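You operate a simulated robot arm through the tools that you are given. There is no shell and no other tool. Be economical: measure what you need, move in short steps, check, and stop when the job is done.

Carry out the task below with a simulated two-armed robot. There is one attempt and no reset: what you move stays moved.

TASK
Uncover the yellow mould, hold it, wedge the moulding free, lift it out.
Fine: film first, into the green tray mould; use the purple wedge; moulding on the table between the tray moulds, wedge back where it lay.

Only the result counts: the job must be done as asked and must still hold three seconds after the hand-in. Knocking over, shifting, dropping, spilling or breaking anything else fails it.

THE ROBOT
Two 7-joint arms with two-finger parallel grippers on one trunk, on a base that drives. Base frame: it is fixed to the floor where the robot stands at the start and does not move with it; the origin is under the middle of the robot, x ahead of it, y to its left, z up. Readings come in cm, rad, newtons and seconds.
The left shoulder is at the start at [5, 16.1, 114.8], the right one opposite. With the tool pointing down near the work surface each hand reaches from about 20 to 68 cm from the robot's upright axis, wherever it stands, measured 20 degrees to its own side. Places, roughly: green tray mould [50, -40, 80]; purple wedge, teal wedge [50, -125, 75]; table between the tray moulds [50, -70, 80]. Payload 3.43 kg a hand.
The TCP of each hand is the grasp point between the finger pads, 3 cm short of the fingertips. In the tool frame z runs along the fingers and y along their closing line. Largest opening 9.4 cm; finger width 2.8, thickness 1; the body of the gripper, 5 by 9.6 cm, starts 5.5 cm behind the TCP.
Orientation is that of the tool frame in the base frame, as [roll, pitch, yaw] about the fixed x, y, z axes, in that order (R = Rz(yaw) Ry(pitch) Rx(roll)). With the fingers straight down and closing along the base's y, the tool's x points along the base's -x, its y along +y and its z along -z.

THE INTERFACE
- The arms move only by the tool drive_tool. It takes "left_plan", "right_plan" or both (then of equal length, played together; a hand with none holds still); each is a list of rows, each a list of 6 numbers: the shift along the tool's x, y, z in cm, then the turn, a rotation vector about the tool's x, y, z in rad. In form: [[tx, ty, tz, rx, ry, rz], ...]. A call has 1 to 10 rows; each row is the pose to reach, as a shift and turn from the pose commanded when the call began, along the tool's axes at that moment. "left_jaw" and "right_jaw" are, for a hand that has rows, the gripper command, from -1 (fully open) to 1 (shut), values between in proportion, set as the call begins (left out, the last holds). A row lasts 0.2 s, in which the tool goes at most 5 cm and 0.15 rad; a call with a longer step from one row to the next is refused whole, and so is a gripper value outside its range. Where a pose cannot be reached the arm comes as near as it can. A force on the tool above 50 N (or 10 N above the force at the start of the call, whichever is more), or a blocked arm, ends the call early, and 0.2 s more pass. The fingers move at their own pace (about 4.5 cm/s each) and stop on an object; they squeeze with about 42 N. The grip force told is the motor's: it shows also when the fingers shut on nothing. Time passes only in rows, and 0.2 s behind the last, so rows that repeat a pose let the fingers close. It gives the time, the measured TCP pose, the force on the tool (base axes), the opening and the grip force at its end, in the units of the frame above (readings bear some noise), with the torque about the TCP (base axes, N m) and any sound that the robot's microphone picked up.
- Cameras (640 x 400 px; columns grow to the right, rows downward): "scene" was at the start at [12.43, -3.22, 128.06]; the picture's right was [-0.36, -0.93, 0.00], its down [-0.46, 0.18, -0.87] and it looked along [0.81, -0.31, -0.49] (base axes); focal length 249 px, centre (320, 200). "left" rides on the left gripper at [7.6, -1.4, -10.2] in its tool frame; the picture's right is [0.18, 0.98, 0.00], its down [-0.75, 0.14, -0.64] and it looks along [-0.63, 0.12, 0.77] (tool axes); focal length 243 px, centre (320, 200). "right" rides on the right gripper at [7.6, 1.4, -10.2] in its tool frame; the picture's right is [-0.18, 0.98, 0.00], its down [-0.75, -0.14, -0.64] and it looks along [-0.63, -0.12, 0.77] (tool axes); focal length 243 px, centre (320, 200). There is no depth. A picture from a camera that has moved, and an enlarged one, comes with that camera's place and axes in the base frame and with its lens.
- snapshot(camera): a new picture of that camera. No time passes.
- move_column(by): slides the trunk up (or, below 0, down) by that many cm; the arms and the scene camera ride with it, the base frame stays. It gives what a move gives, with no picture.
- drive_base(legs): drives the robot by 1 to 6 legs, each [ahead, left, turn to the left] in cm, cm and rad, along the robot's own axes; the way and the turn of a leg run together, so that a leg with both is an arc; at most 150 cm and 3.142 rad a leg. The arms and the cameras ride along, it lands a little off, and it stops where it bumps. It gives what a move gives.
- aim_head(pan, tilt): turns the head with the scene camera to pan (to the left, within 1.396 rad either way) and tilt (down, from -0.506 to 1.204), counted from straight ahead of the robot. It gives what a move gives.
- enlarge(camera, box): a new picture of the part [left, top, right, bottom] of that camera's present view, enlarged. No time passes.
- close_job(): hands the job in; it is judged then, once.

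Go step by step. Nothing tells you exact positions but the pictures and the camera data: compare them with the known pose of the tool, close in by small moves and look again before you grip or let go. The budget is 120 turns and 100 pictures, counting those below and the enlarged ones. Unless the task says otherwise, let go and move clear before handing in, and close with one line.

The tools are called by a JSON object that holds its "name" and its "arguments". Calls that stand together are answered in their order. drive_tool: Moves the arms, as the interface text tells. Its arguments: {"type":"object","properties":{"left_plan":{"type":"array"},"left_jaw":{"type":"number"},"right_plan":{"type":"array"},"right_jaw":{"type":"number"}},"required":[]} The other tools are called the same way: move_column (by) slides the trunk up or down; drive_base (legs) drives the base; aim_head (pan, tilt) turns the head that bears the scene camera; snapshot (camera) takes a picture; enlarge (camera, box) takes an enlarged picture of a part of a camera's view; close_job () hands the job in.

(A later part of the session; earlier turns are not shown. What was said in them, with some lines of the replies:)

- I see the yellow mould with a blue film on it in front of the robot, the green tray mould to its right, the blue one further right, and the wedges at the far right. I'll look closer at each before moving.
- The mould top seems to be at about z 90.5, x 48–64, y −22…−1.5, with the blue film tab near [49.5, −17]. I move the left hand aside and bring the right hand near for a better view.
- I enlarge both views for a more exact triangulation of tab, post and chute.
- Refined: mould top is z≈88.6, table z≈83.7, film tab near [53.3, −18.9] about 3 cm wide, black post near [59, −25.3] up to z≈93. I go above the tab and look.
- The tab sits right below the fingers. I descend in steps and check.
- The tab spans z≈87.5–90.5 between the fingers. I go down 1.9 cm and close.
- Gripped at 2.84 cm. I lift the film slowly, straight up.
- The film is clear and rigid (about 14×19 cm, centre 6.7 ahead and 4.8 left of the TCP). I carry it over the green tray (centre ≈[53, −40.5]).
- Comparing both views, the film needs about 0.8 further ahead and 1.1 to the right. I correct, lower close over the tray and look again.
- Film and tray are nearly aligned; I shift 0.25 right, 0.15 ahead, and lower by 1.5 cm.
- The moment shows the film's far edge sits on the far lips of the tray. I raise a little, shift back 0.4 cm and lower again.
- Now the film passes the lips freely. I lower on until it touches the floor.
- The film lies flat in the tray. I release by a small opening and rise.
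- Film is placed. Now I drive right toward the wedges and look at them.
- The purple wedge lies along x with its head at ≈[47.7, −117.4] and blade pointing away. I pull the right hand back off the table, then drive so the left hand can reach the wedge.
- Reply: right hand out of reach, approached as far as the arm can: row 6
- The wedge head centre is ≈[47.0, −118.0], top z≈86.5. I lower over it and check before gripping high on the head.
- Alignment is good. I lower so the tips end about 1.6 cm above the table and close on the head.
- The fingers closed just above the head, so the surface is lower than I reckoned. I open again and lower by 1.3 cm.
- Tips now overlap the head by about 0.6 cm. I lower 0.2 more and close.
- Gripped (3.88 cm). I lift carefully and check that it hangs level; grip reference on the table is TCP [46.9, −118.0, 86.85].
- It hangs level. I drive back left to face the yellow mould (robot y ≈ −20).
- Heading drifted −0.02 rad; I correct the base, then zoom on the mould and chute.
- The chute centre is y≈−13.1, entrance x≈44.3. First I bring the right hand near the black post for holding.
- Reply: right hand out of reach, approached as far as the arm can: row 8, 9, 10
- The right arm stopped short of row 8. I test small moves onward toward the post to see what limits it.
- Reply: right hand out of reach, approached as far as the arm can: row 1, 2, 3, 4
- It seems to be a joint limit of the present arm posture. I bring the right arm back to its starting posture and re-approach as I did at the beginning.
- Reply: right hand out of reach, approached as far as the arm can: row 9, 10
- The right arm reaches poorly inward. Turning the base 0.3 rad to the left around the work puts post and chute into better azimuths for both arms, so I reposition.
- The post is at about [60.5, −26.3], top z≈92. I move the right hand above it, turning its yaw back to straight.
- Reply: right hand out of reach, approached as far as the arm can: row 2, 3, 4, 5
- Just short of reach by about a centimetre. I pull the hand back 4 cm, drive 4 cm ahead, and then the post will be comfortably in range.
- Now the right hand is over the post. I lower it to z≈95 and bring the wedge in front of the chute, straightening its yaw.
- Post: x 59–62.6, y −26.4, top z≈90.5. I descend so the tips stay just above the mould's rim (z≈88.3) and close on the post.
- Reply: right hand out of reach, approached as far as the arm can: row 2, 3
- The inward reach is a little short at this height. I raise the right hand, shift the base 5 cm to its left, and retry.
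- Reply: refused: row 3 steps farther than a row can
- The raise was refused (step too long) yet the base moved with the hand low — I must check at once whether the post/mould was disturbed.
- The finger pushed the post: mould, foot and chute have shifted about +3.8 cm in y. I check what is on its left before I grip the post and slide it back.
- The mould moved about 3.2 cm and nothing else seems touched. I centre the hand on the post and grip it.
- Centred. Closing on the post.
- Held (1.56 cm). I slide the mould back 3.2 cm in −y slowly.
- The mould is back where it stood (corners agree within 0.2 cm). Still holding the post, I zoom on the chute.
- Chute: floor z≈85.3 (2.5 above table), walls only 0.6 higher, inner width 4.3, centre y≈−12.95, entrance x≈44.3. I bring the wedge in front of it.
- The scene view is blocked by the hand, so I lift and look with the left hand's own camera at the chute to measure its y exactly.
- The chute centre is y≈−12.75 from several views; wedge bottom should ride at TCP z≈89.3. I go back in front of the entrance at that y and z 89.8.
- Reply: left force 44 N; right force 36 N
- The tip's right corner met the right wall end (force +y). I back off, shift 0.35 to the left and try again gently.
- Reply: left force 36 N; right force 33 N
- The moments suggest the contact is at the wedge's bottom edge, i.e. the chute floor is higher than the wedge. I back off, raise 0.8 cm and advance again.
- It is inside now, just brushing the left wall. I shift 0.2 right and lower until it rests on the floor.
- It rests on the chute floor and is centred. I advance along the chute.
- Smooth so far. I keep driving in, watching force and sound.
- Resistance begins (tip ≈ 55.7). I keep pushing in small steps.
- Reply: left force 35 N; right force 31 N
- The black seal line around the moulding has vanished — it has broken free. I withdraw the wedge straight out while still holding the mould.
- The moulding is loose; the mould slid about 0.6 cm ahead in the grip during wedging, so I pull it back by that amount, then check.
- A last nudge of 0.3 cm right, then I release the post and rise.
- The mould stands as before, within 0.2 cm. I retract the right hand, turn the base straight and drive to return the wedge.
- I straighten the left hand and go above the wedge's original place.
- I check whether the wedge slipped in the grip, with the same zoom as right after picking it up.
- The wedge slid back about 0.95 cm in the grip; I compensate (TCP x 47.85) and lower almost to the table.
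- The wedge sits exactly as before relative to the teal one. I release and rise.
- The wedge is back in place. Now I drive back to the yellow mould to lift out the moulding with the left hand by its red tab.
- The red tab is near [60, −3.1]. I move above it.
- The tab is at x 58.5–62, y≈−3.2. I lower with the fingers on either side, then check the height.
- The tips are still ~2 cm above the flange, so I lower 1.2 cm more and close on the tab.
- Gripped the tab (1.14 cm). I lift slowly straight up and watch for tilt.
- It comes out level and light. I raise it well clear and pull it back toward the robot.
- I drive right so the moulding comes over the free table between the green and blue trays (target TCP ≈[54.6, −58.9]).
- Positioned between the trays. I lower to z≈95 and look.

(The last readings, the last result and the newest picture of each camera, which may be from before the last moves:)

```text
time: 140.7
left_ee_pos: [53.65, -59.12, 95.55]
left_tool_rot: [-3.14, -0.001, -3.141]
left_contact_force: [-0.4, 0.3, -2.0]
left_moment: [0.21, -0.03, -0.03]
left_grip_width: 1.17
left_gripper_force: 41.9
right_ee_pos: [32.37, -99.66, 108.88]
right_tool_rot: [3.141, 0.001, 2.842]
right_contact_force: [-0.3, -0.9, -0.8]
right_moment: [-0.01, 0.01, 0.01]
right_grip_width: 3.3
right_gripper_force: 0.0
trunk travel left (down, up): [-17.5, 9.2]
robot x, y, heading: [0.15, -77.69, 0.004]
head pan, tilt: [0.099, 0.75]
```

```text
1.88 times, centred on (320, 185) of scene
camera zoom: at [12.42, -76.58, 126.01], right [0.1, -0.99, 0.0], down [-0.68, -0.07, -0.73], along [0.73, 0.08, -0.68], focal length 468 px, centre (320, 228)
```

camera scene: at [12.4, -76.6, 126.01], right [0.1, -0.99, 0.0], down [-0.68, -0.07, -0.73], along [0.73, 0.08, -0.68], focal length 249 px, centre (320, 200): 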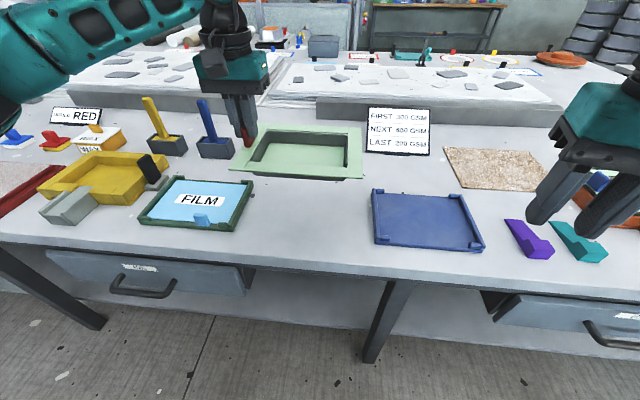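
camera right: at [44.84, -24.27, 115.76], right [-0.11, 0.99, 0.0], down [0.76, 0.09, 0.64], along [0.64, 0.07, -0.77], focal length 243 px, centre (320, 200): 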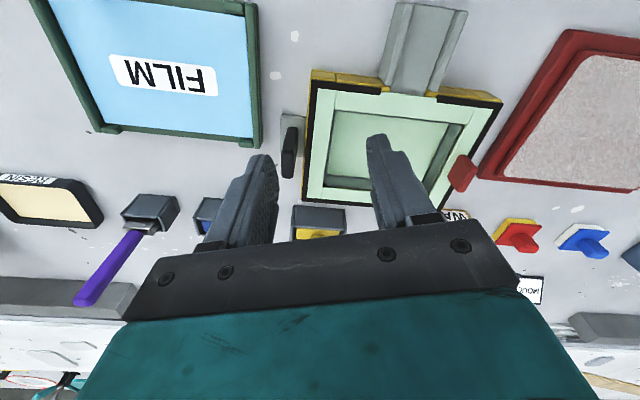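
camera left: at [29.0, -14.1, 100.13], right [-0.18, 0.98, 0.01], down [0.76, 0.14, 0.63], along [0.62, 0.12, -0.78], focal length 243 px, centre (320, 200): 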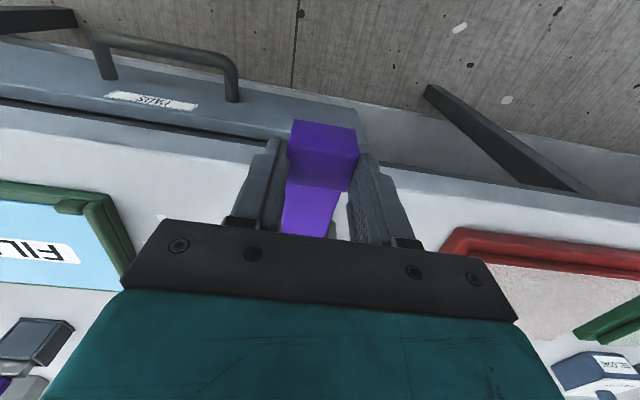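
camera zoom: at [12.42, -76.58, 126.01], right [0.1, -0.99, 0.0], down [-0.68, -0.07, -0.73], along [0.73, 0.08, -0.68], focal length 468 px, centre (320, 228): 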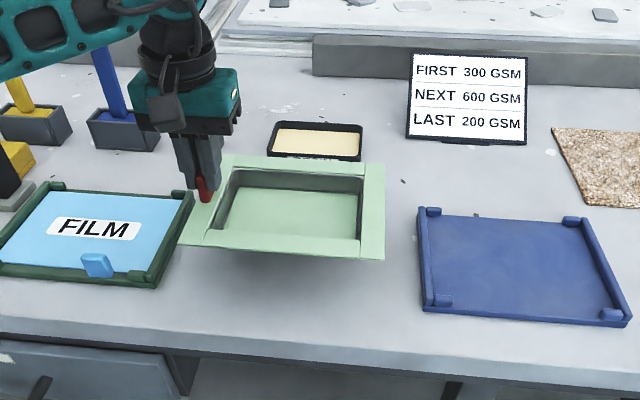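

It lies centrally with ~4 cm free on each side. I lower gently until it touches.

{"name": "drive_tool", "arguments": {"left_plan": [[0, -0.5, 1.5, 0, 0, 0], [0, -0.5, 2.5, 0, 0, 0], [0, -0.5, 3.2, 0, 0, 0], [0, -0.5, 3.8, 0, 0, 0], [0, -0.5, 4.3, 0, 0, 0]]}}

{"name": "enlarge", "arguments": {"camera": "scene", "box": [150, 100, 490, 270]}}

```text
time: 141.9
left_ee_pos: [53.67, -59.48, 91.32]
left_tool_rot: [3.141, 0.0, -3.139]
left_contact_force: [-0.2, 0.3, -2.5]
left_moment: [0.23, 0.03, 0.03]
left_grip_width: 1.14
left_gripper_force: 42.0
right_ee_pos: [32.46, -99.69, 108.79]
right_tool_rot: [-3.141, 0.002, 2.843]
right_contact_force: [0.1, -0.4, 0.1]
right_moment: [-0.03, 0.02, -0.01]
right_grip_width: 3.31
right_gripper_force: 0.1
trunk travel left (down, up): [-17.5, 9.2]
robot x, y, heading: [0.33, -77.89, 0.004]
head pan, tilt: [0.099, 0.75]
```

```text
1.88 times, centred on (320, 185) of scene
camera zoom: at [12.4, -76.59, 126.01], right [0.1, -0.99, 0.0], down [-0.68, -0.07, -0.73], along [0.73, 0.08, -0.68], focal length 468 px, centre (320, 228)
```

zoom: 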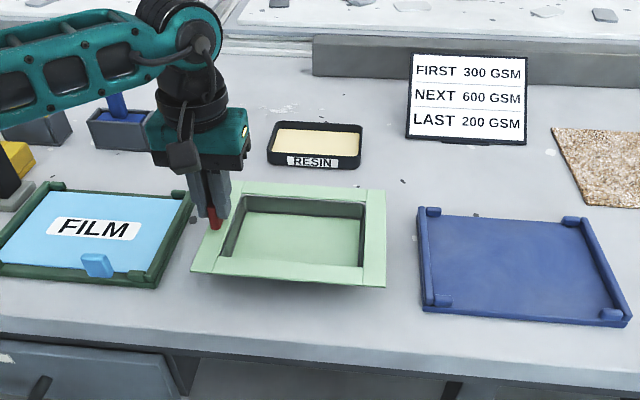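

Still hanging. Lower on in small steps.

{"name": "drive_tool", "arguments": {"left_plan": [[0, 0, 0.4, 0, 0, 0], [0, 0, 0.8, 0, 0, 0], [0, 0, 1.2, 0, 0, 0], [0, 0, 1.5, 0, 0, 0]]}}

```text
time: 142.9
left_ee_pos: [53.84, -59.65, 89.84]
left_tool_rot: [-3.138, 0.004, -3.138]
left_contact_force: [-0.3, 1.1, 11.6]
left_moment: [0.09, 0.8, -0.03]
left_grip_width: 1.15
left_gripper_force: 41.9
right_ee_pos: [32.28, -99.66, 108.81]
right_tool_rot: [3.141, 0.003, 2.844]
right_contact_force: [0.7, 0.2, -0.1]
right_moment: [-0.02, 0.01, -0.02]
right_grip_width: 3.28
right_gripper_force: 0.0
trunk travel left (down, up): [-17.5, 9.2]
robot x, y, heading: [0.37, -77.46, 0.005]
head pan, tilt: [0.099, 0.75]
```

It is on the table. I ease off slightly, open and rise.

{"name": "drive_tool", "arguments": {"left_plan": [[0, 0, -0.1, 0, 0, 0], [0, 0, -0.1, 0, 0, 0], [0, 0, -0.1, 0, 0, 0], [0, 0, -2, 0, 0, 0], [0, 0, -6, 0, 0, 0], [0, 0, -10, 0, 0, 0], [0, 0, -14, 0, 0, 0], [0, 0, -18, 0, 0, 0]], "left_jaw": 0.3}}

{"name": "snapshot", "arguments": {"camera": "scene"}}

{"name": "enlarge", "arguments": {"camera": "scene", "box": [150, 100, 490, 270]}}

```text
time: 144.7
left_ee_pos: [53.51, -59.53, 107.72]
left_tool_rot: [3.14, 0.0, -3.138]
left_contact_force: [1.4, 0.0, -0.5]
left_moment: [0.01, 0.03, 0.01]
left_grip_width: 3.29
left_gripper_force: 0.1
right_ee_pos: [32.3, -99.67, 108.76]
right_tool_rot: [3.141, 0.003, 2.843]
right_contact_force: [0.1, -0.3, 0.0]
right_moment: [0.04, 0.0, -0.03]
right_grip_width: 3.31
right_gripper_force: 0.0
trunk travel left (down, up): [-17.5, 9.2]
robot x, y, heading: [0.08, -77.72, 0.008]
head pan, tilt: [0.099, 0.75]
```

```text
13 pictures are left
camera scene: at [12.36, -76.62, 126.01], right [0.1, -0.99, 0.0], down [-0.68, -0.07, -0.73], along [0.73, 0.08, -0.68], focal length 249 px, centre (320, 200)
```

scene: 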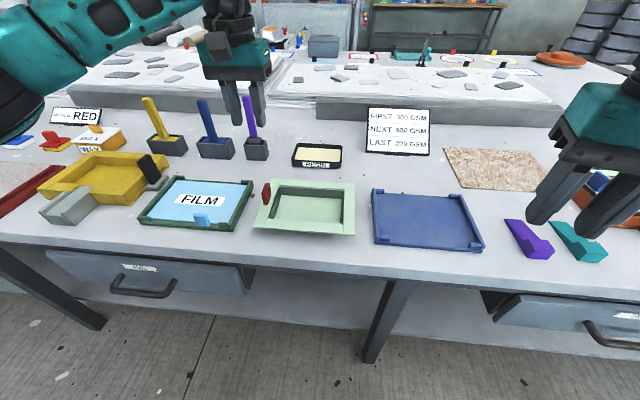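

```text
1.88 times, centred on (320, 185) of scene
camera zoom: at [12.36, -76.62, 126.01], right [0.1, -0.99, 0.0], down [-0.68, -0.07, -0.73], along [0.73, 0.08, -0.68], focal length 468 px, centre (320, 228)
```

zoom: 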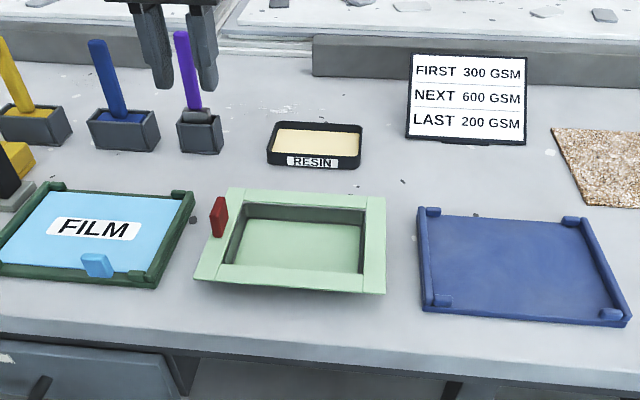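

The moulding stands on the table between the trays, the film is in the green tray, the wedge is back in its place and both hands are clear. I hand in.

{"name": "close_job", "arguments": {}}

```text
The job is handed in.
```

The moulding is free and on the table between the green and blue trays. The film is in the green tray mould, the purple wedge is back where it lay to within about 0.3 cm, and both hands are clear. One slip: the right hand bumped the yellow mould and moved it about 3 cm, and it slid another 0.6 cm or so during wedging. I moved it back both times, to within about 0.2 cm of where it stood.
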